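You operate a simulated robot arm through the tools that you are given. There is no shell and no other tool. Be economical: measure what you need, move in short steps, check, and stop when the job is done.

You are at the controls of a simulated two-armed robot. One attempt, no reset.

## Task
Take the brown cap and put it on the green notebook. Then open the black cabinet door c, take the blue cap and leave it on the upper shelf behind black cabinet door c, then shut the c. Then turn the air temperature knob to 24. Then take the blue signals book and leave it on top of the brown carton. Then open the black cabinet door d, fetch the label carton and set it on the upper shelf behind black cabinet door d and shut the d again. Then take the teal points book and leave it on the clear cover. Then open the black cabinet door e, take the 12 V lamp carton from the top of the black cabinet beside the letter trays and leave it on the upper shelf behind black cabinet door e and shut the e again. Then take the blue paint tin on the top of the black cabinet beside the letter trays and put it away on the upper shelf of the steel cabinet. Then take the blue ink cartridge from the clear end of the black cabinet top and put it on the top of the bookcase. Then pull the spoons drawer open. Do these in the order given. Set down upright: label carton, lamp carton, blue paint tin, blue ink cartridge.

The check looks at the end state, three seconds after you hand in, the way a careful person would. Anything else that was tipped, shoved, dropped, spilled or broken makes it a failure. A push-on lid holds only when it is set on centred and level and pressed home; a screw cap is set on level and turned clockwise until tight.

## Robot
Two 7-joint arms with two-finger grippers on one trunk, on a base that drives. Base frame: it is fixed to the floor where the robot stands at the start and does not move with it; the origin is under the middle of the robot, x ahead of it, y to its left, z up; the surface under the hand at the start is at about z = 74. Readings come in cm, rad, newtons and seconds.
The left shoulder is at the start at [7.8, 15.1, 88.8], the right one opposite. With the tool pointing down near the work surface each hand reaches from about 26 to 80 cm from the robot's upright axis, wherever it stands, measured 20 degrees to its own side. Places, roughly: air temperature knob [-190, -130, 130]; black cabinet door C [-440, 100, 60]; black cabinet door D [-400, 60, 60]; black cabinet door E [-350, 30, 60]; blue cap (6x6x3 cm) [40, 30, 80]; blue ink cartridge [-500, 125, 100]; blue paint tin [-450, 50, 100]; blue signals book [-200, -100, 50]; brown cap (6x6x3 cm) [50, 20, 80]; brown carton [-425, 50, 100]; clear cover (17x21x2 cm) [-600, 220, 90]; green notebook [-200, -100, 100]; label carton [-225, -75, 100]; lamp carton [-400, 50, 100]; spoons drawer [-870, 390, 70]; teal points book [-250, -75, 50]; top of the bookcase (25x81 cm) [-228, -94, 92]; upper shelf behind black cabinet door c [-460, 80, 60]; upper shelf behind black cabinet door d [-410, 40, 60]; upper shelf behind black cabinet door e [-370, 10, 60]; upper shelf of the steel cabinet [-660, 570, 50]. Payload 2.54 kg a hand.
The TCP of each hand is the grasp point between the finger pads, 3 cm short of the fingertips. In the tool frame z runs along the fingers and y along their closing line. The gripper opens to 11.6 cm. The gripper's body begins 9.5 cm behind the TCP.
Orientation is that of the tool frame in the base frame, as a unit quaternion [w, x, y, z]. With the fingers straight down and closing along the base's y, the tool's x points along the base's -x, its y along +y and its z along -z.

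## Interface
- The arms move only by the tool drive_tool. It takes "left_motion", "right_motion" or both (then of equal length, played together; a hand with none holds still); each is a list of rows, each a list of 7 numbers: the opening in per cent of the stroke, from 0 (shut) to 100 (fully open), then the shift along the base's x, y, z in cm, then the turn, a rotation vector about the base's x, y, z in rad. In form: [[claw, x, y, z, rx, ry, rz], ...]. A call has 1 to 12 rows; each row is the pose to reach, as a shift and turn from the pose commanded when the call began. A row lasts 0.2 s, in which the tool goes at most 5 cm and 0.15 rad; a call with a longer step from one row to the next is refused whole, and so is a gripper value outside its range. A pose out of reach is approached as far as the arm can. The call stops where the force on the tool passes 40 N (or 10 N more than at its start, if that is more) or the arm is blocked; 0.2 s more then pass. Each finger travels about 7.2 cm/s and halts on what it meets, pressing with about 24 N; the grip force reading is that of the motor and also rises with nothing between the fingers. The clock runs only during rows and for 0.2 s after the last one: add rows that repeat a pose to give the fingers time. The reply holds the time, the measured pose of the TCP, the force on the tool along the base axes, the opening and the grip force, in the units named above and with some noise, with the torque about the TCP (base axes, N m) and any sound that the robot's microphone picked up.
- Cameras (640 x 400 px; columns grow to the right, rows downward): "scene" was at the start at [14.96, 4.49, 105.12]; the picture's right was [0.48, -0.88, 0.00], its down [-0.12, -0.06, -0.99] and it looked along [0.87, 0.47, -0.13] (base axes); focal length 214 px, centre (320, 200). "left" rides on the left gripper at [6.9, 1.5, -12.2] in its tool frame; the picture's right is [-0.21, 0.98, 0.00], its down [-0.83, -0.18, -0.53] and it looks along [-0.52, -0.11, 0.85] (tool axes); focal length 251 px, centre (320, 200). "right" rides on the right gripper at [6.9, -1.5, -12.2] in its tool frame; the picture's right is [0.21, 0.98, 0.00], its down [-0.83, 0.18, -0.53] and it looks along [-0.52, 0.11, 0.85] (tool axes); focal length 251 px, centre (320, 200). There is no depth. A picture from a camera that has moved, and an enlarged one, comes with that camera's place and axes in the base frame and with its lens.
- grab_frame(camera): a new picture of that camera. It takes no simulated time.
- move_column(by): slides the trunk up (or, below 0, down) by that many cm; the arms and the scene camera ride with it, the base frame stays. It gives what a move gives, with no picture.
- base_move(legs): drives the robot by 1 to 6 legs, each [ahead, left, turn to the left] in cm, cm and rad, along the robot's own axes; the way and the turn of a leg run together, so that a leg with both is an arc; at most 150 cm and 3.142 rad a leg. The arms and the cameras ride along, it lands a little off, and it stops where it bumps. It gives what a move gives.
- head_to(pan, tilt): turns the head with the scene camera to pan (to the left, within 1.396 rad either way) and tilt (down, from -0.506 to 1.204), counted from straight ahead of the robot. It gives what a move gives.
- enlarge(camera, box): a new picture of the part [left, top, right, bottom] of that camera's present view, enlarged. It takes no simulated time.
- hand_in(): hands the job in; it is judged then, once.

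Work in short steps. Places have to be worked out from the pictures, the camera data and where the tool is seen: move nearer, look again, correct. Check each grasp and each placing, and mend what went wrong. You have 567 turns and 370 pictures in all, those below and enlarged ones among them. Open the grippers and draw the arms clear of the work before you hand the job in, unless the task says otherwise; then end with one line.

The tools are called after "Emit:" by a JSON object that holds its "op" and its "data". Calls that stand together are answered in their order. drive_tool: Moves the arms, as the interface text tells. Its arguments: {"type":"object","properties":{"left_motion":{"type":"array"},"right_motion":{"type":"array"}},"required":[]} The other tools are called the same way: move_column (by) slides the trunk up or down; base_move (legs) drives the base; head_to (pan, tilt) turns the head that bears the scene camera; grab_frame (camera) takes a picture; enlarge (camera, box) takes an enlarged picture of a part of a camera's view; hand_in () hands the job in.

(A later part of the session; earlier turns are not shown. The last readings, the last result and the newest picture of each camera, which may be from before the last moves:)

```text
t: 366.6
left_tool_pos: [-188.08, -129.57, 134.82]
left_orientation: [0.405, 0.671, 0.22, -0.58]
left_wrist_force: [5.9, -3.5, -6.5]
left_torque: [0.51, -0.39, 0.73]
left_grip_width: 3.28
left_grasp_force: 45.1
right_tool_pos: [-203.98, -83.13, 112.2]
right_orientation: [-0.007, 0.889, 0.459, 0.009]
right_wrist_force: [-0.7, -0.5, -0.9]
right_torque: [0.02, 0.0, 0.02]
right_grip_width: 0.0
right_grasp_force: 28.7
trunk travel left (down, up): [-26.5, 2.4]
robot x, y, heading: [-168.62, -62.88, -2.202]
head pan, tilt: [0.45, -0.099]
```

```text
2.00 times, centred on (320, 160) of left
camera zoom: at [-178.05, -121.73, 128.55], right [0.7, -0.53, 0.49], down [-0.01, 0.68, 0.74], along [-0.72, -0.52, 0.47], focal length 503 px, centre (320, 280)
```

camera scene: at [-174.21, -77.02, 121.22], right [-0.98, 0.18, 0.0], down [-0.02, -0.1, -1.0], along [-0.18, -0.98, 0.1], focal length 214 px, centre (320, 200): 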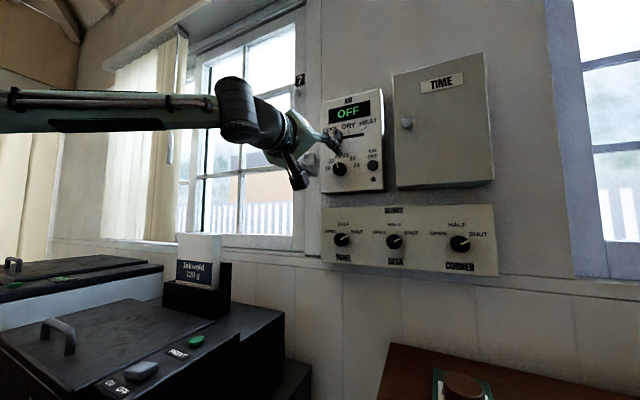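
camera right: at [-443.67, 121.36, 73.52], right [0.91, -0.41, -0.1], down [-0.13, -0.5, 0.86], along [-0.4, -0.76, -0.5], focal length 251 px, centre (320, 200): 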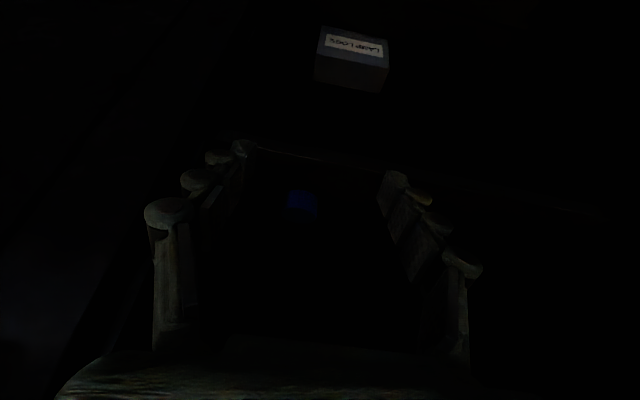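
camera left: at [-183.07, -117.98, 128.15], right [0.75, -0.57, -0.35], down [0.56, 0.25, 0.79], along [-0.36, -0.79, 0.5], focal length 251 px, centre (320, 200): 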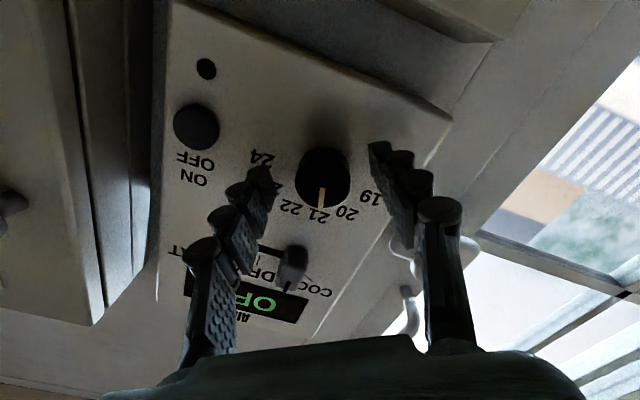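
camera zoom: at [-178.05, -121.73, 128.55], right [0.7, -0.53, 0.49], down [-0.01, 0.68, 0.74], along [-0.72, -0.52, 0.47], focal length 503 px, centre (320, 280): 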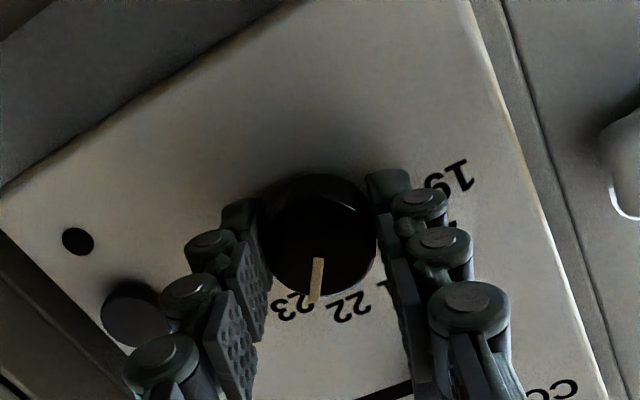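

It turns well (between 22 and 23). Turn 0.72 rad more.

Emit:
{"op": "drive_tool", "data": {"left_motion": [[18, 0, 0, 0, -0.087, -0.115, 0], [18, 0, 0, 0, -0.173, -0.23, 0], [18, 0, 0, 0, -0.26, -0.345, 0], [18, 0, 0, 0, -0.347, -0.46, 0], [18, 0, 0, 0, -0.433, -0.575, 0]]}}

Emit:
{"op": "enlarge", "data": {"camera": "left", "box": [160, 60, 480, 260]}}

```text
t: 367.8
left_tool_pos: [-188.02, -129.48, 134.88]
left_orientation: [0.582, 0.707, -0.032, -0.4]
left_wrist_force: [6.2, -11.2, -1.1]
left_torque: [0.14, -0.08, 0.89]
left_grip_width: 3.27
left_grasp_force: 45.1
right_tool_pos: [-204.01, -83.08, 112.18]
right_orientation: [-0.007, 0.888, 0.46, 0.008]
right_wrist_force: [-0.7, 0.7, 0.4]
right_torque: [0.01, 0.0, -0.02]
right_grip_width: 0.0
right_grasp_force: 28.6
trunk travel left (down, up): [-26.5, 2.4]
robot x, y, heading: [-168.67, -63.28, -2.198]
head pan, tilt: [0.45, -0.099]
```

```text
2.00 times, centred on (320, 160) of left
camera zoom: at [-175.46, -123.73, 132.45], right [0.27, -0.2, 0.94], down [-0.31, 0.91, 0.28], along [-0.91, -0.37, 0.18], focal length 503 px, centre (320, 280)
```

zoom: 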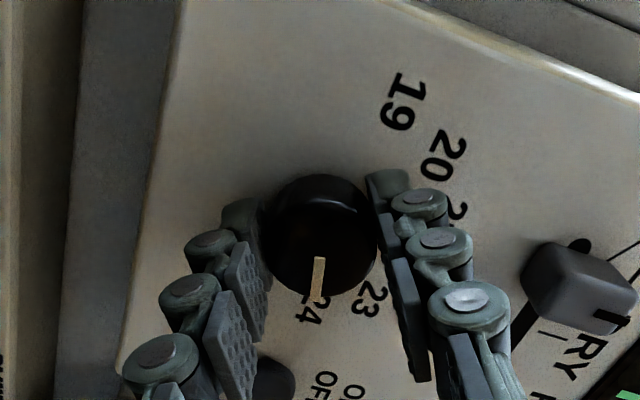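

Pointer at 24. Release, back off and check.

Emit:
{"op": "drive_tool", "data": {"left_motion": [[18, 0, 0, 0, -0.03, -0.04, 0], [35, 0, 0, 0, -0.03, -0.04, 0], [60, 0, 0, 0, -0.03, -0.04, 0], [60, 0, 0, 0, -0.03, -0.04, 0], [60, 2.4, 3.2, 0, -0.03, -0.04, 0], [60, 4.8, 6.4, 0, -0.03, -0.04, 0], [60, 7.2, 9.6, 0, -0.03, -0.04, 0]]}}

Emit:
{"op": "enlarge", "data": {"camera": "scene", "box": [290, 70, 450, 270]}}

Emit:
{"op": "enlarge", "data": {"camera": "left", "box": [160, 60, 480, 260]}}

```text
t: 369.4
left_tool_pos: [-180.94, -119.47, 135.06]
left_orientation: [0.592, 0.705, -0.05, -0.387]
left_wrist_force: [1.7, 0.8, -0.6]
left_torque: [0.01, -0.02, 0.01]
left_grip_width: 7.01
left_grasp_force: 0.1
right_tool_pos: [-203.96, -82.95, 112.16]
right_orientation: [-0.007, 0.888, 0.459, 0.008]
right_wrist_force: [0.0, 0.4, 0.1]
right_torque: [-0.03, 0.05, 0.01]
right_grip_width: 0.0
right_grasp_force: 28.3
trunk travel left (down, up): [-26.5, 2.4]
robot x, y, heading: [-168.32, -62.76, -2.202]
head pan, tilt: [0.45, -0.099]
```

```text
2.00 times, centred on (370, 170) of scene
camera zoom: at [-174.13, -76.94, 121.24], right [-0.98, 0.18, 0.0], down [-0.02, -0.1, -0.99], along [-0.18, -0.98, 0.1], focal length 429 px, centre (220, 260)
```

zoom: 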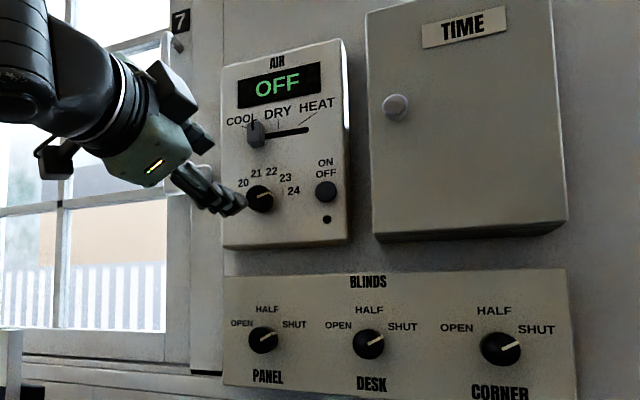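

```text
2.00 times, centred on (320, 160) of left
camera zoom: at [-168.2, -113.87, 132.91], right [0.23, -0.17, 0.96], down [-0.32, 0.92, 0.24], along [-0.92, -0.36, 0.15], focal length 503 px, centre (320, 280)
```

zoom: 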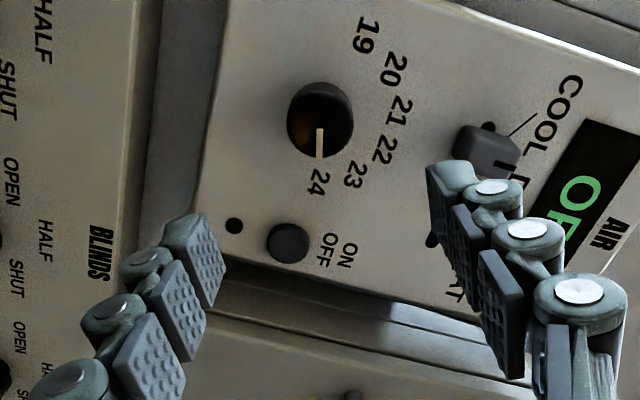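

The knob points at 24. Next the signals book. I back off 48 cm, undo the left wrist's roll.

Emit:
{"op": "base_move", "data": {"legs": [[-48, 0, 0]]}}

Emit:
{"op": "drive_tool", "data": {"left_motion": [[60, 0, 0, 0, 0.09, 0.119, 0], [60, 0, 0, 0, 0.179, 0.237, 0], [60, 0, 0, 0, 0.268, 0.356, 0], [60, 0, 0, 0, 0.358, 0.474, 0], [60, 0, 0, 0, 0.447, 0.593, 0], [60, 0, 0, 0, 0.537, 0.711, 0], [60, 0, 0, 0, 0.626, 0.83, 0]]}}

```text
t: 372.3
left_tool_pos: [-152.51, -80.43, 135.0]
left_orientation: [0.591, 0.705, -0.051, -0.388]
left_wrist_force: [-0.3, 0.4, 1.1]
left_torque: [0.02, 0.01, -0.01]
left_grip_width: 6.95
left_grasp_force: 0.1
right_tool_pos: [-175.52, -43.76, 112.17]
right_orientation: [-0.006, 0.889, 0.457, 0.008]
right_wrist_force: [0.6, 0.1, 0.0]
right_torque: [0.01, 0.0, 0.0]
right_grip_width: 0.0
right_grasp_force: 28.4
trunk travel left (down, up): [-26.5, 2.4]
robot x, y, heading: [-140.05, -24.02, -2.204]
head pan, tilt: [0.45, -0.099]
```

```text
t: 373.9
left_tool_pos: [-152.66, -80.5, 134.88]
left_orientation: [0.321, 0.635, 0.306, -0.632]
left_wrist_force: [-0.7, -0.6, -1.2]
left_torque: [0.02, 0.01, 0.02]
left_grip_width: 6.97
left_grasp_force: 0.0
right_tool_pos: [-175.64, -43.88, 112.15]
right_orientation: [-0.007, 0.889, 0.458, 0.009]
right_wrist_force: [0.3, 1.1, -0.3]
right_torque: [0.01, 0.0, 0.02]
right_grip_width: 0.0
right_grasp_force: 29.0
trunk travel left (down, up): [-26.5, 2.4]
robot x, y, heading: [-140.18, -23.54, -2.203]
head pan, tilt: [0.45, -0.099]
```

Now swap: left gripper down and in, right gripper forward.

Emit:
{"op": "drive_tool", "data": {"left_motion": [[40, 1.3, 1.8, -0.7, 0.115, -0.084, 0], [20, 2.7, 3.7, -1.5, 0.23, -0.168, 0], [0, 4, 5.5, -2.2, 0.346, -0.253, 0], [0, 5.4, 7.3, -2.9, 0.461, -0.337, 0], [0, 6.7, 9.2, -3.6, 0.576, -0.421, 0], [0, 8.1, 11, -4.4, 0.691, -0.505, 0], [0, 9.4, 12.8, -5.1, 0.807, -0.59, 0], [0, 10.8, 14.7, -5.8, 0.922, -0.674, 0], [0, 12.1, 16.5, -6.5, 1.037, -0.758, 0], [0, 13.5, 18.4, -7.3, 1.153, -0.843, 0], [0, 14.8, 20.2, -8, 1.268, -0.927, 0]], "right_motion": [[60, -0.3, -1.8, -1.8, -0.115, 0.084, 0], [60, -0.6, -3.6, -3.6, -0.23, 0.168, 0], [60, -0.9, -5.4, -5.5, -0.346, 0.253, 0], [60, -1.2, -7.2, -7.3, -0.461, 0.337, 0], [60, -1.5, -9, -9.1, -0.576, 0.421, 0], [60, -1.8, -10.8, -10.9, -0.691, 0.505, 0], [60, -2.1, -12.6, -12.7, -0.807, 0.59, 0], [60, -2.4, -14.4, -14.5, -0.922, 0.674, 0], [60, -2.7, -16.2, -16.4, -1.037, 0.758, 0], [60, -3, -18, -18.2, -1.153, 0.843, 0], [60, -3.3, -19.8, -20, -1.268, 0.927, 0]]}}

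Emit:
{"op": "move_column", "data": {"by": -26}}

Emit:
{"op": "head_to", "data": {"pan": 0.0, "tilt": 0.3}}

Emit:
{"op": "grab_frame", "data": {"camera": "scene"}}

Emit:
{"op": "grab_frame", "data": {"camera": "right"}}

```text
t: 376.3
left_tool_pos: [-138.22, -60.37, 125.48]
left_orientation: [-0.008, 0.897, 0.442, -0.006]
left_wrist_force: [-1.2, -0.8, -0.1]
left_torque: [-0.01, -0.09, -0.01]
left_grip_width: 0.0
left_grasp_force: 23.9
left hand out of reach, approached as far as the arm can: row 11
right_tool_pos: [-178.91, -63.6, 92.17]
right_orientation: [0.314, 0.636, 0.326, -0.626]
right_wrist_force: [-0.9, 0.1, -1.5]
right_torque: [-0.05, 0.05, 0.07]
right_grip_width: 6.96
right_grasp_force: 0.1
right hand out of reach, approached as far as the arm can: row 8, 9
trunk travel left (down, up): [-26.5, 2.4]
robot x, y, heading: [-139.83, -23.63, -2.208]
head pan, tilt: [0.45, -0.099]
```

```text
t: 379.0
left_tool_pos: [-138.23, -60.37, 99.7]
left_orientation: [-0.007, 0.896, 0.443, -0.009]
left_wrist_force: [0.6, 0.6, -0.2]
left_torque: [-0.02, -0.03, 0.04]
left_grip_width: 0.02
left_grasp_force: 23.6
right_tool_pos: [-178.81, -63.57, 66.3]
right_orientation: [0.312, 0.636, 0.326, -0.626]
right_wrist_force: [-1.1, 0.5, 0.1]
right_torque: [-0.01, 0.01, 0.01]
right_grip_width: 6.96
right_grasp_force: 0.2
trunk travel left (down, up): [-0.5, 28.4]
robot x, y, heading: [-140.01, -23.95, -2.201]
head pan, tilt: [0.45, -0.099]
```

```text
t: 379.9
left_tool_pos: [-138.14, -60.38, 99.59]
left_orientation: [-0.007, 0.896, 0.443, -0.008]
left_wrist_force: [-0.8, 0.7, -0.2]
left_torque: [0.0, -0.05, 0.01]
left_grip_width: 0.0
left_grasp_force: 24.3
right_tool_pos: [-178.92, -63.64, 66.25]
right_orientation: [0.312, 0.636, 0.326, -0.626]
right_wrist_force: [0.3, -0.2, -0.5]
right_torque: [-0.03, -0.02, 0.01]
right_grip_width: 6.97
right_grasp_force: 0.0
trunk travel left (down, up): [-0.5, 28.4]
robot x, y, heading: [-139.96, -23.94, -2.202]
head pan, tilt: [0.0, 0.3]
```

```text
264 pictures are left
camera scene: at [-149.58, -36.85, 91.57], right [-0.81, 0.59, 0.0], down [0.17, 0.24, -0.96], along [-0.56, -0.77, -0.3], focal length 214 px, centre (320, 200)
```

scene: 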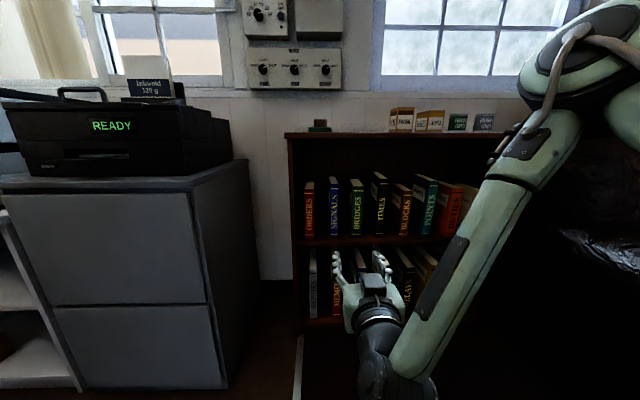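

```text
263 pictures are left
camera right: at [-172.98, -52.62, 59.44], right [0.79, -0.57, -0.23], down [0.46, 0.3, 0.84], along [-0.41, -0.76, 0.5], focal length 251 px, centre (320, 200)
```

right: 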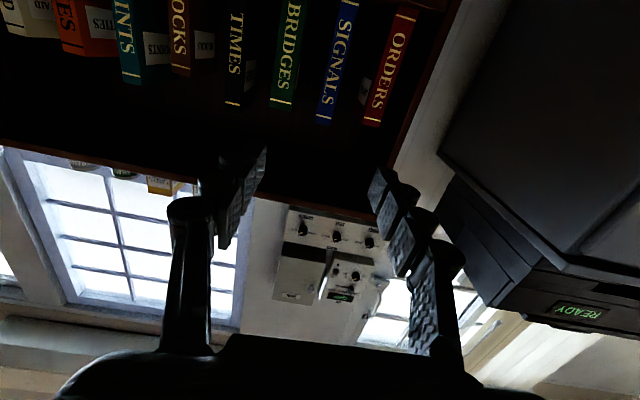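

Signals book spine ≈ (-204, -100), z 54–74. Drive ahead 26 and re-measure close up.

Emit:
{"op": "base_move", "data": {"legs": [[26, 1.5, 0]]}}

Emit:
{"op": "grab_frame", "data": {"camera": "right"}}

Emit:
{"op": "head_to", "data": {"pan": 0.0, "tilt": 0.5}}

Emit:
{"op": "grab_frame", "data": {"camera": "scene"}}

```text
t: 381.7
left_tool_pos: [-152.03, -82.25, 99.64]
left_orientation: [-0.007, 0.896, 0.445, -0.008]
left_wrist_force: [-0.1, 0.6, -0.6]
left_torque: [0.02, 0.02, 0.01]
left_grip_width: 0.0
left_grasp_force: 24.5
right_tool_pos: [-192.9, -85.49, 66.22]
right_orientation: [0.314, 0.635, 0.328, -0.625]
right_wrist_force: [0.7, 0.4, -0.4]
right_torque: [0.04, 0.0, 0.01]
right_grip_width: 6.98
right_grasp_force: 0.1
trunk travel left (down, up): [-0.5, 28.4]
robot x, y, heading: [-153.96, -45.43, -2.2]
head pan, tilt: [0.0, 0.3]
```

```text
262 pictures are left
camera right: at [-187.02, -74.55, 59.44], right [0.79, -0.57, -0.23], down [0.46, 0.3, 0.84], along [-0.41, -0.76, 0.5], focal length 251 px, centre (320, 200)
```

right: 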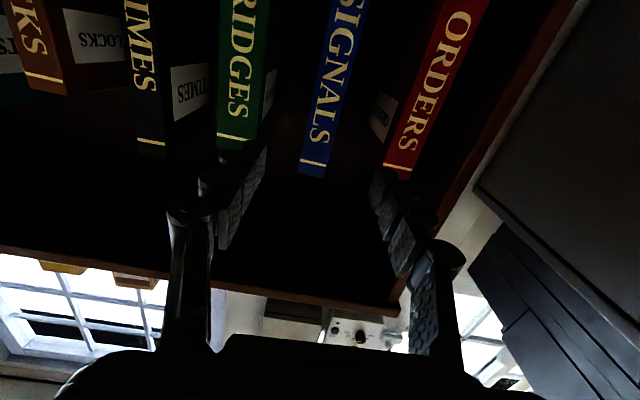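

```text
t: 382.5
left_tool_pos: [-152.12, -82.22, 99.52]
left_orientation: [-0.006, 0.896, 0.444, -0.008]
left_wrist_force: [-0.3, -0.2, -0.5]
left_torque: [-0.02, -0.01, 0.03]
left_grip_width: 0.0
left_grasp_force: 24.0
right_tool_pos: [-192.95, -85.53, 66.19]
right_orientation: [0.313, 0.635, 0.327, -0.626]
right_wrist_force: [0.5, -0.1, -0.4]
right_torque: [-0.02, -0.02, 0.02]
right_grip_width: 6.96
right_grasp_force: 0.0
trunk travel left (down, up): [-0.5, 28.4]
robot x, y, heading: [-153.77, -45.99, -2.198]
head pan, tilt: [0.0, 0.499]
```

```text
261 pictures are left
camera scene: at [-163.53, -58.52, 89.73], right [-0.81, 0.59, 0.0], down [0.28, 0.39, -0.88], along [-0.52, -0.71, -0.48], focal length 214 px, centre (320, 200)
```

scene: 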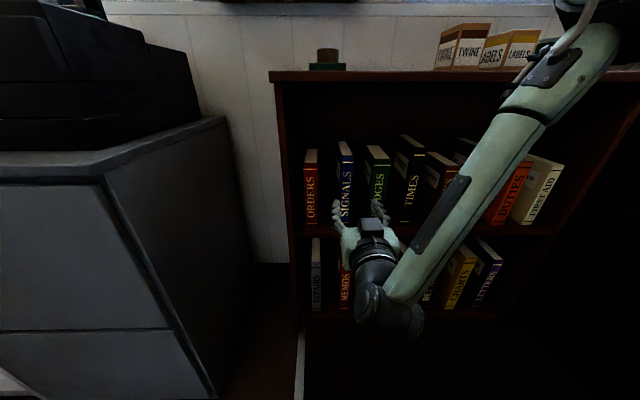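

Spine is 17.8 cm ahead and 0.4 cm left. Drive ahead 13, then check.

Emit:
{"op": "base_move", "data": {"legs": [[13, 0.4, 0]]}}

Emit:
{"op": "grab_frame", "data": {"camera": "right"}}

Emit:
{"op": "enlarge", "data": {"camera": "scene", "box": [260, 90, 480, 260]}}

```text
t: 383.7
left_tool_pos: [-159.36, -92.74, 99.58]
left_orientation: [-0.008, 0.896, 0.444, -0.008]
left_wrist_force: [-0.9, -1.1, -0.1]
left_torque: [-0.02, -0.02, 0.0]
left_grip_width: 0.0
left_grasp_force: 24.1
right_tool_pos: [-200.06, -96.12, 66.09]
right_orientation: [0.313, 0.635, 0.327, -0.626]
right_wrist_force: [-0.6, 0.5, -0.5]
right_torque: [0.02, 0.0, -0.01]
right_grip_width: 6.95
right_grasp_force: 0.0
trunk travel left (down, up): [-0.5, 28.4]
robot x, y, heading: [-161.61, -55.91, -2.201]
head pan, tilt: [0.0, 0.499]
```

```text
260 pictures are left
camera right: at [-194.25, -85.12, 59.45], right [0.79, -0.57, -0.23], down [0.46, 0.3, 0.84], along [-0.41, -0.76, 0.5], focal length 251 px, centre (320, 200)
```

right: 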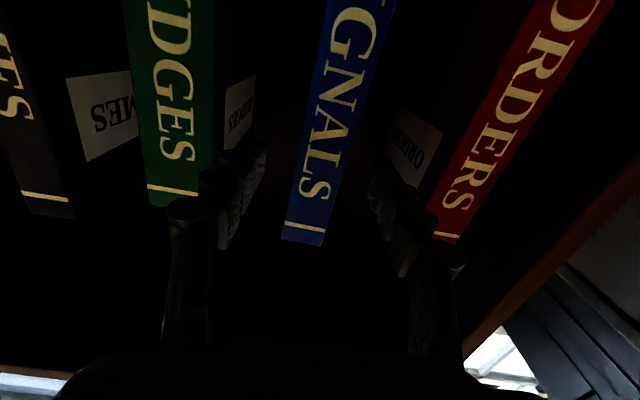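

```text
2.35 times, centred on (370, 175) of scene
camera zoom: at [-170.75, -69.09, 89.73], right [-0.81, 0.59, 0.0], down [0.28, 0.39, -0.88], along [-0.52, -0.71, -0.48], focal length 505 px, centre (202, 259)
```

zoom: 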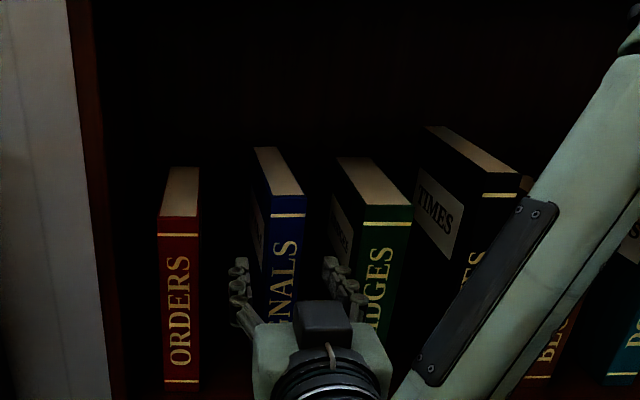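

The fingers are in the gaps on either side. Advance 7 cm and close.

Emit:
{"op": "drive_tool", "data": {"right_motion": [[60, -1.4, -1.9, 0, 0, 0, 0], [60, -2.8, -3.8, 0, 0, 0, 0], [60, -4.1, -5.7, 0, 0, 0, 0], [40, -4.1, -5.7, 0, 0, 0, 0], [25, -4.1, -5.7, 0, 0, 0, 0], [15, -4.1, -5.7, 0, 0, 0, 0], [15, -4.1, -5.7, 0, 0, 0, 0]]}}

Emit:
{"op": "grab_frame", "data": {"camera": "right"}}

```text
t: 385.3
left_tool_pos: [-159.31, -92.71, 99.67]
left_orientation: [-0.007, 0.896, 0.444, -0.008]
left_wrist_force: [-0.3, 0.4, 0.4]
left_torque: [0.0, 0.03, 0.01]
left_grip_width: 0.02
left_grasp_force: 23.6
right_tool_pos: [-203.05, -102.31, 66.7]
right_orientation: [0.311, 0.637, 0.326, -0.626]
right_wrist_force: [-2.7, 1.0, 1.2]
right_torque: [0.35, 0.24, -0.03]
right_grip_width: 3.42
right_grasp_force: 23.9
right hand out of reach, approached as far as the arm can: row 2, 3, 4, 5, 6, 7
trunk travel left (down, up): [-0.5, 28.4]
robot x, y, heading: [-161.34, -56.39, -2.2]
head pan, tilt: [0.0, 0.499]
```

```text
258 pictures are left
camera right: at [-197.13, -91.3, 60.01], right [0.79, -0.58, -0.23], down [0.46, 0.3, 0.84], along [-0.41, -0.76, 0.5], focal length 251 px, centre (320, 200)
```

right: 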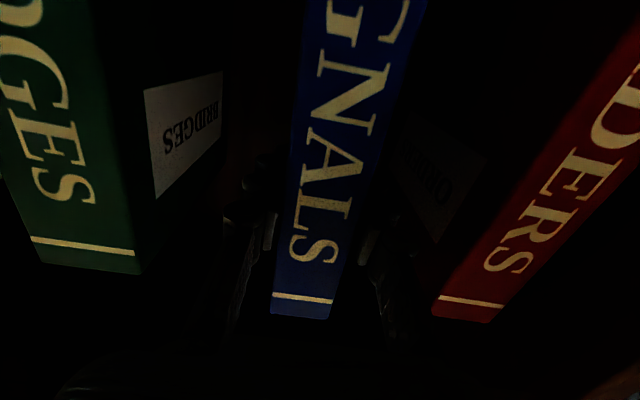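

Book gripped (3.4 cm). Lift 3 cm with the trunk and back out.

Emit:
{"op": "move_column", "data": {"by": 3}}

Emit:
{"op": "base_move", "data": {"legs": [[-45, 0, 0]]}}

Emit:
{"op": "grab_frame", "data": {"camera": "scene"}}

```text
t: 386.1
left_tool_pos: [-159.29, -92.74, 102.6]
left_orientation: [-0.007, 0.897, 0.443, -0.008]
left_wrist_force: [0.5, 0.2, 0.3]
left_torque: [0.01, 0.0, 0.01]
left_grip_width: 0.0
left_grasp_force: 23.5
right_tool_pos: [-202.98, -102.18, 69.57]
right_orientation: [0.31, 0.638, 0.326, -0.625]
right_wrist_force: [-0.3, 0.0, -8.6]
right_torque: [0.27, -0.2, 0.01]
right_grip_width: 3.36
right_grasp_force: 24.0
trunk travel left (down, up): [-3.5, 25.4]
robot x, y, heading: [-161.63, -56.55, -2.203]
head pan, tilt: [0.0, 0.499]
```

```text
t: 388.8
left_tool_pos: [-132.99, -56.69, 102.63]
left_orientation: [-0.007, 0.897, 0.442, -0.008]
left_wrist_force: [-0.3, 0.6, 0.5]
left_torque: [-0.01, 0.0, 0.0]
left_grip_width: 0.0
left_grasp_force: 24.5
right_tool_pos: [-176.79, -65.87, 69.69]
right_orientation: [0.308, 0.639, 0.323, -0.627]
right_wrist_force: [-0.1, 0.2, -8.1]
right_torque: [0.24, -0.23, -0.03]
right_grip_width: 3.35
right_grasp_force: 24.2
trunk travel left (down, up): [-3.5, 25.4]
robot x, y, heading: [-134.56, -20.41, -2.208]
head pan, tilt: [0.0, 0.499]
```

```text
257 pictures are left
camera scene: at [-144.31, -32.9, 92.71], right [-0.81, 0.59, 0.0], down [0.28, 0.39, -0.88], along [-0.52, -0.71, -0.48], focal length 214 px, centre (320, 200)
```

scene: 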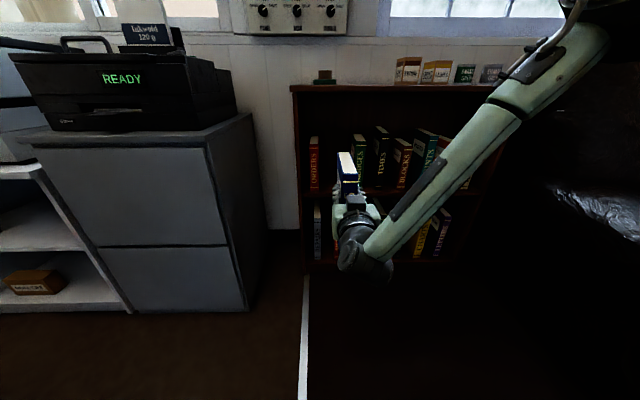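

The book is out, held firmly. Raise the trunk 25, back off and travel right to the black cabinet's brown carton.

Emit:
{"op": "move_column", "data": {"by": 24}}

Emit:
{"op": "base_move", "data": {"legs": [[-40, 0, 0], [0, -130, 0], [0, -135, 0]]}}

Emit:
{"op": "head_to", "data": {"pan": 0.0, "tilt": 0.1}}

Emit:
{"op": "grab_frame", "data": {"camera": "scene"}}

```text
t: 391.3
left_tool_pos: [-133.02, -56.72, 126.5]
left_orientation: [-0.007, 0.897, 0.443, -0.008]
left_wrist_force: [0.5, -0.6, 0.2]
left_torque: [-0.01, 0.03, -0.04]
left_grip_width: 0.02
left_grasp_force: 24.2
right_tool_pos: [-176.67, -66.0, 93.66]
right_orientation: [0.309, 0.638, 0.325, -0.626]
right_wrist_force: [0.5, -0.3, -7.0]
right_torque: [0.25, -0.17, 0.04]
right_grip_width: 3.38
right_grasp_force: 23.6
trunk travel left (down, up): [-27.5, 1.4]
robot x, y, heading: [-134.88, -20.01, -2.206]
head pan, tilt: [0.0, 0.499]
```

```text
t: 419.1
left_tool_pos: [-325.39, 131.77, 126.56]
left_orientation: [-0.009, 0.893, 0.45, -0.008]
left_wrist_force: [-0.1, -0.6, -0.2]
left_torque: [-0.03, 0.0, 0.03]
left_grip_width: 0.0
left_grasp_force: 24.2
right_tool_pos: [-368.75, 121.79, 93.58]
right_orientation: [0.315, 0.635, 0.331, -0.623]
right_wrist_force: [-0.6, -0.2, -7.7]
right_torque: [0.21, -0.21, 0.0]
right_grip_width: 3.36
right_grasp_force: 23.5
trunk travel left (down, up): [-27.5, 1.4]
robot x, y, heading: [-327.62, 168.21, -2.184]
head pan, tilt: [0.0, 0.499]
```

```text
t: 419.9
left_tool_pos: [-325.31, 131.73, 126.52]
left_orientation: [-0.008, 0.893, 0.45, -0.008]
left_wrist_force: [0.8, 0.2, -0.5]
left_torque: [0.01, 0.0, 0.0]
left_grip_width: 0.01
left_grasp_force: 24.3
right_tool_pos: [-368.83, 121.67, 93.66]
right_orientation: [0.315, 0.635, 0.332, -0.622]
right_wrist_force: [0.9, -0.1, -7.2]
right_torque: [0.25, -0.2, 0.02]
right_grip_width: 3.37
right_grasp_force: 23.7
trunk travel left (down, up): [-27.5, 1.4]
robot x, y, heading: [-328.27, 168.34, -2.186]
head pan, tilt: [0.0, 0.099]
```

```text
256 pictures are left
camera scene: at [-337.12, 155.25, 120.41], right [-0.82, 0.58, 0.0], down [0.06, 0.08, -0.99], along [-0.57, -0.81, -0.1], focal length 214 px, centre (320, 200)
```

scene: 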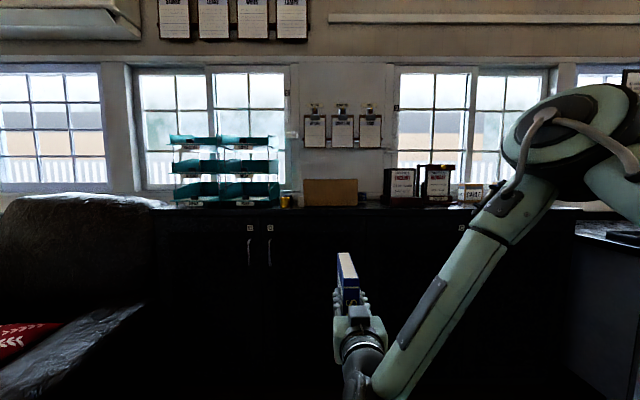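

Zoom on the cabinet top.

Emit:
{"op": "enlarge", "data": {"camera": "scene", "box": [260, 150, 500, 250]}}

```text
2.67 times, centred on (380, 200) of scene
camera zoom: at [-337.12, 155.25, 120.41], right [-0.82, 0.58, 0.0], down [0.06, 0.08, -0.99], along [-0.57, -0.81, -0.1], focal length 572 px, centre (160, 200)
```

zoom: 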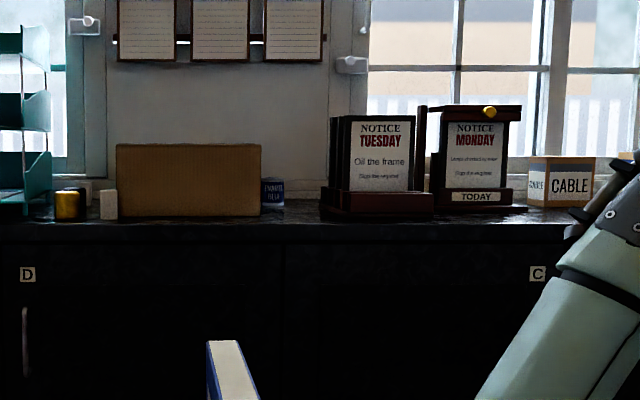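

Carton top at z≈120 (eye level), centre about s=368. I raise the book hand to z≈141, checking orientation.

Emit:
{"op": "drive_tool", "data": {"right_motion": [[12, 0.5, 0.7, 4.7, 0, 0, 0], [12, 1, 1.3, 9.4, 0, 0, 0], [12, 1.4, 2, 14.1, 0, 0, 0], [12, 1.9, 2.6, 18.8, 0, 0, 0], [12, 2.3, 3.3, 23.5, 0, 0, 0], [12, 2.8, 3.9, 28.2, 0, 0, 0], [12, 3.2, 4.6, 32.9, 0, 0, 0], [12, 3.7, 5.2, 37.6, 0, 0, 0], [12, 4.2, 5.9, 42.3, 0, 0, 0], [12, 4.6, 6.5, 47, 0, 0, 0]]}}

Emit:
{"op": "grab_frame", "data": {"camera": "scene"}}

```text
t: 422.1
left_tool_pos: [-325.25, 131.92, 126.67]
left_orientation: [-0.009, 0.893, 0.45, -0.009]
left_wrist_force: [0.7, -0.5, 0.0]
left_torque: [-0.01, -0.01, 0.0]
left_grip_width: 0.0
left_grasp_force: 24.3
right_tool_pos: [-364.04, 128.29, 140.61]
right_orientation: [0.314, 0.636, 0.332, -0.622]
right_wrist_force: [-0.2, -0.5, -7.7]
right_torque: [0.29, -0.21, 0.01]
right_grip_width: 3.36
right_grasp_force: 23.8
trunk travel left (down, up): [-27.5, 1.4]
robot x, y, heading: [-327.48, 168.74, -2.188]
head pan, tilt: [0.0, 0.099]
```

```text
254 pictures are left
camera scene: at [-337.05, 155.31, 120.43], right [-0.82, 0.58, 0.0], down [0.06, 0.08, -1.0], along [-0.57, -0.81, -0.1], focal length 214 px, centre (320, 200)
```

scene: 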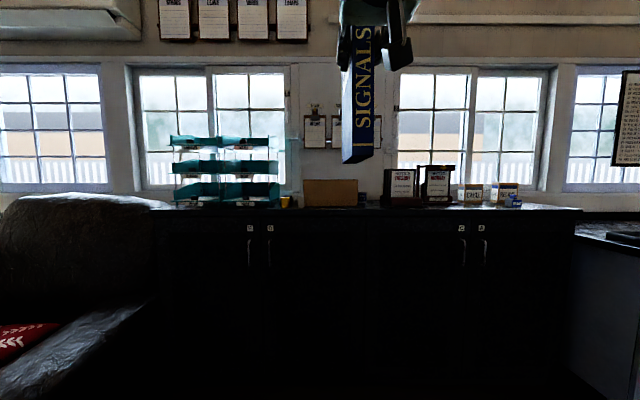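

Book bottom at z≈124, clear above the carton. Drive ahead 64, aligned a little left, then view from the left hand camera.

Emit:
{"op": "base_move", "data": {"legs": [[0, 4, -0.016], [64, 0, 0]]}}

Emit:
{"op": "grab_frame", "data": {"camera": "left"}}

Emit:
{"op": "grab_frame", "data": {"camera": "scene"}}

```text
t: 426.4
left_tool_pos: [-359.91, 78.31, 126.64]
left_orientation: [-0.007, 0.896, 0.444, -0.008]
left_wrist_force: [-0.8, -0.3, 0.4]
left_torque: [0.03, -0.01, 0.05]
left_grip_width: 0.01
left_grasp_force: 23.7
right_tool_pos: [-398.73, 75.27, 140.51]
right_orientation: [0.31, 0.638, 0.327, -0.624]
right_wrist_force: [0.4, 0.0, -7.1]
right_torque: [0.27, -0.21, 0.0]
right_grip_width: 3.35
right_grasp_force: 24.1
trunk travel left (down, up): [-27.5, 1.4]
robot x, y, heading: [-361.87, 115.1, -2.2]
head pan, tilt: [0.0, 0.099]
```

```text
253 pictures are left
camera left: at [-354.34, 82.86, 138.62], right [0.65, -0.76, -0.02], down [-0.63, -0.55, 0.54], along [-0.42, -0.34, -0.84], focal length 251 px, centre (320, 200)
```

left: 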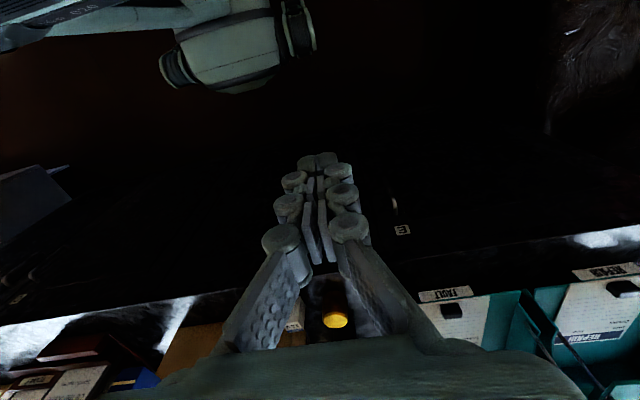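

```text
252 pictures are left
camera scene: at [-371.41, 101.9, 120.41], right [-0.81, 0.59, 0.0], down [0.06, 0.08, -0.99], along [-0.59, -0.8, -0.1], focal length 214 px, centre (320, 200)
```

scene: 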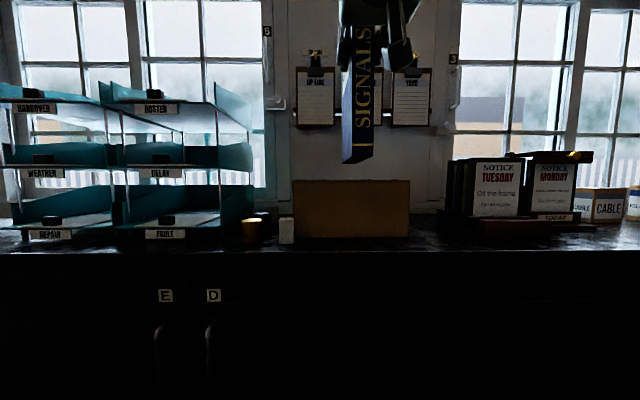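

Carton front at q≈-194, top z≈120, centre s≈368.6. Move 12 ahead, 2 right, and look again with the left camera for the carton depth.

Emit:
{"op": "base_move", "data": {"legs": [[12, -2, 0]]}}

Emit:
{"op": "grab_frame", "data": {"camera": "left"}}

```text
t: 427.6
left_tool_pos: [-368.59, 69.97, 126.51]
left_orientation: [-0.008, 0.896, 0.445, -0.007]
left_wrist_force: [-0.5, -0.8, -0.5]
left_torque: [0.04, -0.03, 0.0]
left_grip_width: 0.0
left_grasp_force: 24.0
right_tool_pos: [-407.48, 66.67, 140.45]
right_orientation: [0.31, 0.638, 0.327, -0.625]
right_wrist_force: [-0.5, -0.1, -7.5]
right_torque: [0.25, -0.21, -0.04]
right_grip_width: 3.36
right_grasp_force: 24.6
trunk travel left (down, up): [-27.5, 1.4]
robot x, y, heading: [-370.55, 106.5, -2.202]
head pan, tilt: [0.0, 0.099]
```

```text
251 pictures are left
camera left: at [-362.96, 74.41, 138.62], right [0.65, -0.76, -0.02], down [-0.63, -0.55, 0.54], along [-0.42, -0.34, -0.84], focal length 251 px, centre (320, 200)
```

left: 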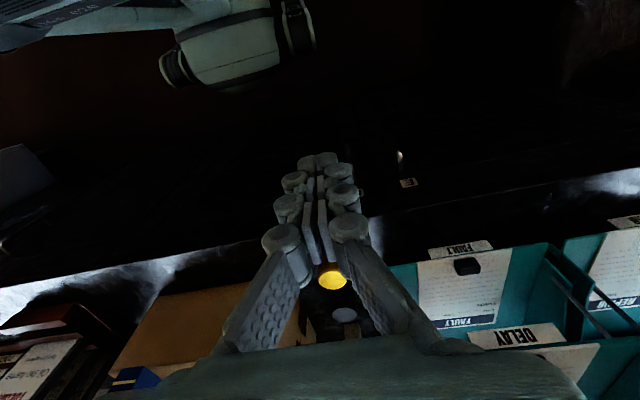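

Only the front face shows there. I advance 10 cm so the book is centred over the carton, then lower.

Emit:
{"op": "base_move", "data": {"legs": [[10, 0, 0]]}}

Emit:
{"op": "grab_frame", "data": {"camera": "scene"}}

```text
t: 428.7
left_tool_pos: [-374.21, 61.78, 126.6]
left_orientation: [-0.008, 0.895, 0.445, -0.007]
left_wrist_force: [-0.2, -0.9, 0.7]
left_torque: [0.07, -0.05, -0.02]
left_grip_width: 0.02
left_grasp_force: 24.1
right_tool_pos: [-413.18, 58.69, 140.53]
right_orientation: [0.31, 0.638, 0.328, -0.624]
right_wrist_force: [0.1, -1.0, -8.4]
right_torque: [0.23, -0.18, 0.0]
right_grip_width: 3.37
right_grasp_force: 24.4
trunk travel left (down, up): [-27.5, 1.4]
robot x, y, heading: [-376.36, 98.52, -2.197]
head pan, tilt: [0.0, 0.099]
```

```text
250 pictures are left
camera scene: at [-385.85, 85.38, 120.41], right [-0.81, 0.59, 0.0], down [0.06, 0.08, -0.99], along [-0.58, -0.81, -0.1], focal length 214 px, centre (320, 200)
```

scene: 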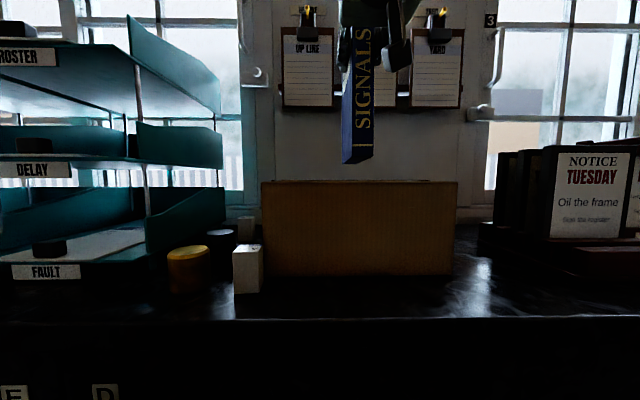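

Book is centred over the carton. Lower until contact.

Emit:
{"op": "drive_tool", "data": {"right_motion": [[12, 0, 0, -1.5, 0, 0, 0], [12, 0, 0, -2.6, 0, 0, 0], [12, 0, 0, -3.2, 0, 0, 0], [12, 0, 0, -3.6, 0, 0, 0]]}}

Emit:
{"op": "enlarge", "data": {"camera": "scene", "box": [250, 80, 470, 290]}}

```text
t: 429.7
left_tool_pos: [-374.32, 61.95, 126.63]
left_orientation: [-0.008, 0.895, 0.445, -0.008]
left_wrist_force: [-0.4, 0.2, -0.2]
left_torque: [0.0, 0.0, 0.01]
left_grip_width: 0.01
left_grasp_force: 24.0
right_tool_pos: [-413.08, 58.73, 136.92]
right_orientation: [0.311, 0.638, 0.329, -0.624]
right_wrist_force: [0.6, -0.2, -7.4]
right_torque: [0.25, -0.2, 0.02]
right_grip_width: 3.35
right_grasp_force: 23.3
trunk travel left (down, up): [-27.5, 1.4]
robot x, y, heading: [-376.78, 98.43, -2.197]
head pan, tilt: [0.0, 0.099]
```

```text
1.90 times, centred on (360, 185) of scene
camera zoom: at [-385.82, 85.43, 120.42], right [-0.81, 0.59, 0.0], down [0.06, 0.08, -0.99], along [-0.58, -0.81, -0.1], focal length 408 px, centre (244, 229)
```

zoom: 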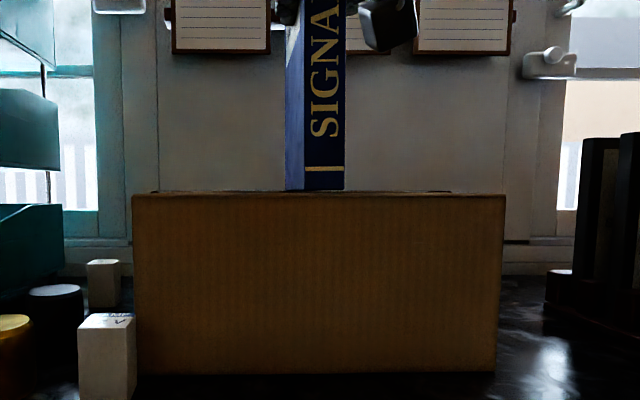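

The carton top's rear edge shows it is only ~8 cm deep. I need the book's depth to centre it: zoom on the book bottom.

Emit:
{"op": "enlarge", "data": {"camera": "scene", "box": [320, 120, 400, 190]}}

```text
5.71 times, centred on (360, 155) of scene
camera zoom: at [-385.82, 85.43, 120.42], right [-0.81, 0.59, 0.0], down [0.06, 0.08, -0.99], along [-0.58, -0.81, -0.1], focal length 1226 px, centre (91, 457)
```

zoom: 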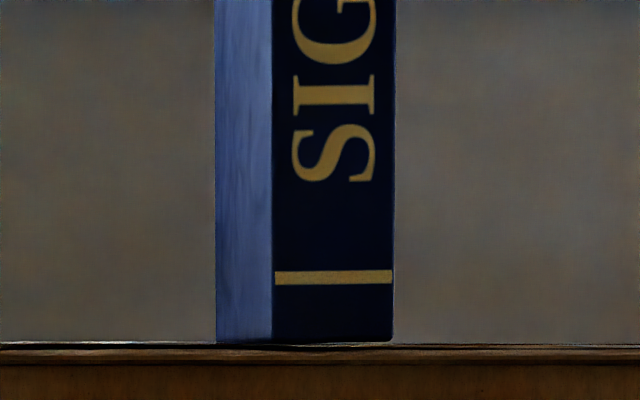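

Book depth ≈ 15.8 cm; it must come back 4.8 cm to be centred. Shift and lower.

Emit:
{"op": "drive_tool", "data": {"right_motion": [[12, 0, 0, 0.4, 0, 0, 0], [12, 1.4, 1.9, 0.4, 0, 0, 0], [12, 2.8, 3.9, 0.4, 0, 0, 0], [12, 2.8, 3.9, -0.3, 0, 0, 0], [12, 2.8, 3.9, -0.8, 0, 0, 0]]}}

Emit:
{"op": "enlarge", "data": {"camera": "scene", "box": [300, 100, 420, 200]}}

```text
t: 430.9
left_tool_pos: [-374.3, 62.01, 126.78]
left_orientation: [-0.007, 0.895, 0.446, -0.009]
left_wrist_force: [-0.7, -0.3, 0.7]
left_torque: [0.0, 0.01, 0.0]
left_grip_width: 0.0
left_grasp_force: 24.0
right_tool_pos: [-410.32, 63.04, 136.77]
right_orientation: [0.314, 0.635, 0.324, -0.627]
right_wrist_force: [-3.4, -2.7, 20.0]
right_torque: [-0.36, 0.01, -0.04]
right_grip_width: 3.35
right_grasp_force: 23.6
trunk travel left (down, up): [-27.5, 1.4]
robot x, y, heading: [-376.5, 98.37, -2.2]
head pan, tilt: [0.0, 0.099]
```

```text
4.00 times, centred on (360, 150) of scene
camera zoom: at [-385.74, 85.54, 120.5], right [-0.81, 0.59, 0.0], down [0.06, 0.08, -1.0], along [-0.58, -0.81, -0.1], focal length 858 px, centre (160, 400)
```

zoom: 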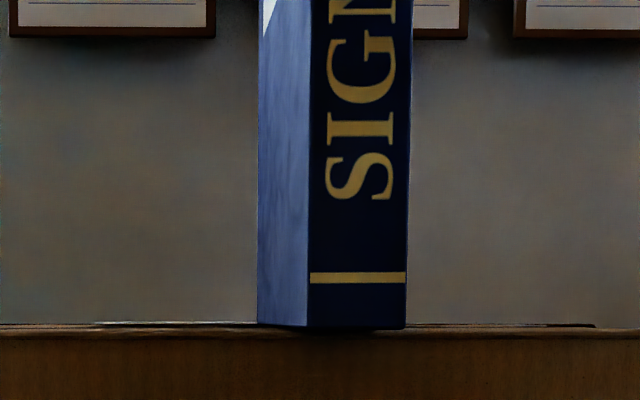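

The book rests on the carton (27 N). Unload, open gently, and back out with the base.

Emit:
{"op": "drive_tool", "data": {"right_motion": [[12, 0, 0, 0.55, 0, 0, 0], [12, 0, 0, 0.55, 0, 0, 0], [20, 0, 0, 0.55, 0, 0, 0], [33, 0, 0, 0.55, 0, 0, 0], [45, 0, 0, 0.55, 0, 0, 0], [45, 0, 0, 0.55, 0, 0, 0]]}}

Emit:
{"op": "enlarge", "data": {"camera": "scene", "box": [300, 40, 420, 200]}}

```text
t: 432.3
left_tool_pos: [-374.19, 61.95, 126.71]
left_orientation: [-0.008, 0.895, 0.446, -0.009]
left_wrist_force: [0.4, -0.2, 0.0]
left_torque: [-0.02, 0.01, 0.01]
left_grip_width: 0.0
left_grasp_force: 23.9
right_tool_pos: [-410.31, 62.68, 136.78]
right_orientation: [0.31, 0.638, 0.327, -0.624]
right_wrist_force: [-0.6, 0.1, -0.4]
right_torque: [0.01, 0.0, 0.01]
right_grip_width: 5.23
right_grasp_force: 0.1
trunk travel left (down, up): [-27.5, 1.4]
robot x, y, heading: [-376.16, 98.55, -2.201]
head pan, tilt: [0.0, 0.099]
```

```text
2.50 times, centred on (360, 120) of scene
camera zoom: at [-385.77, 85.48, 120.43], right [-0.81, 0.59, 0.0], down [0.06, 0.08, -1.0], along [-0.58, -0.81, -0.1], focal length 536 px, centre (220, 400)
```

zoom: 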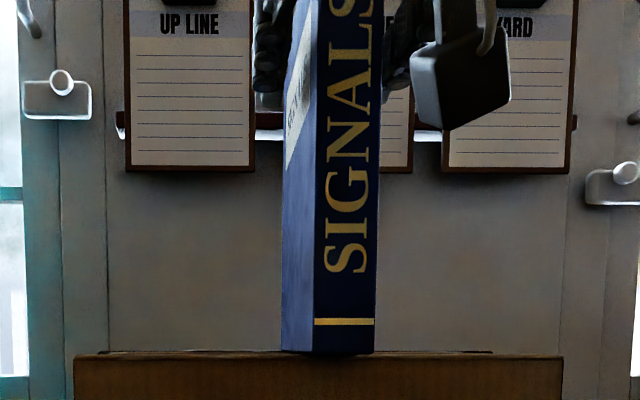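

The book stands freely. Open wider and back straight out.

Emit:
{"op": "drive_tool", "data": {"right_motion": [[60, 0, 0, 0, 0, 0, 0], [80, 0, 0, 0, 0, 0, 0], [80, 0, 0, 0, 0, 0, 0]]}}

Emit:
{"op": "base_move", "data": {"legs": [[-25, 0, 0]]}}

Emit:
{"op": "grab_frame", "data": {"camera": "scene"}}

```text
t: 433.1
left_tool_pos: [-374.29, 61.97, 126.56]
left_orientation: [-0.007, 0.895, 0.445, -0.009]
left_wrist_force: [-0.8, -0.2, -0.7]
left_torque: [-0.01, 0.02, -0.01]
left_grip_width: 0.0
left_grasp_force: 24.0
right_tool_pos: [-410.31, 62.64, 136.67]
right_orientation: [0.309, 0.638, 0.328, -0.624]
right_wrist_force: [-0.2, -0.1, -0.9]
right_torque: [-0.01, 0.05, -0.04]
right_grip_width: 9.26
right_grasp_force: 0.1
trunk travel left (down, up): [-27.5, 1.4]
robot x, y, heading: [-376.57, 98.27, -2.201]
head pan, tilt: [0.0, 0.099]
```

```text
t: 435.0
left_tool_pos: [-359.6, 82.29, 126.73]
left_orientation: [-0.007, 0.896, 0.444, -0.009]
left_wrist_force: [-0.9, 0.4, 0.5]
left_torque: [-0.06, -0.01, -0.01]
left_grip_width: 0.0
left_grasp_force: 24.5
right_tool_pos: [-395.55, 82.96, 136.76]
right_orientation: [0.312, 0.637, 0.328, -0.625]
right_wrist_force: [0.2, 0.4, 0.3]
right_torque: [-0.02, -0.01, 0.0]
right_grip_width: 9.28
right_grasp_force: 0.1
trunk travel left (down, up): [-27.5, 1.4]
robot x, y, heading: [-361.78, 118.38, -2.2]
head pan, tilt: [0.0, 0.099]
```

```text
245 pictures are left
camera scene: at [-371.09, 105.73, 120.44], right [-0.81, 0.59, 0.0], down [0.06, 0.08, -1.0], along [-0.58, -0.81, -0.1], focal length 214 px, centre (320, 200)
```

scene: 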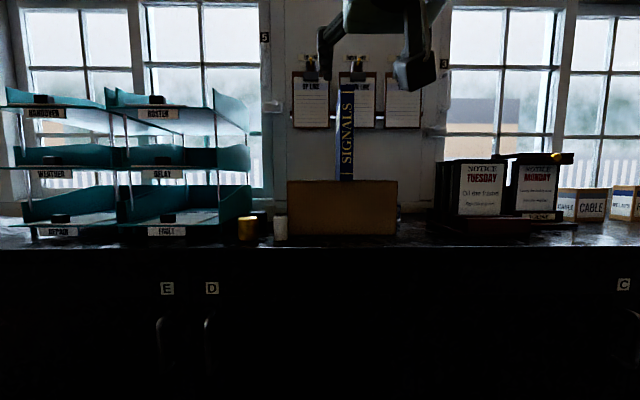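

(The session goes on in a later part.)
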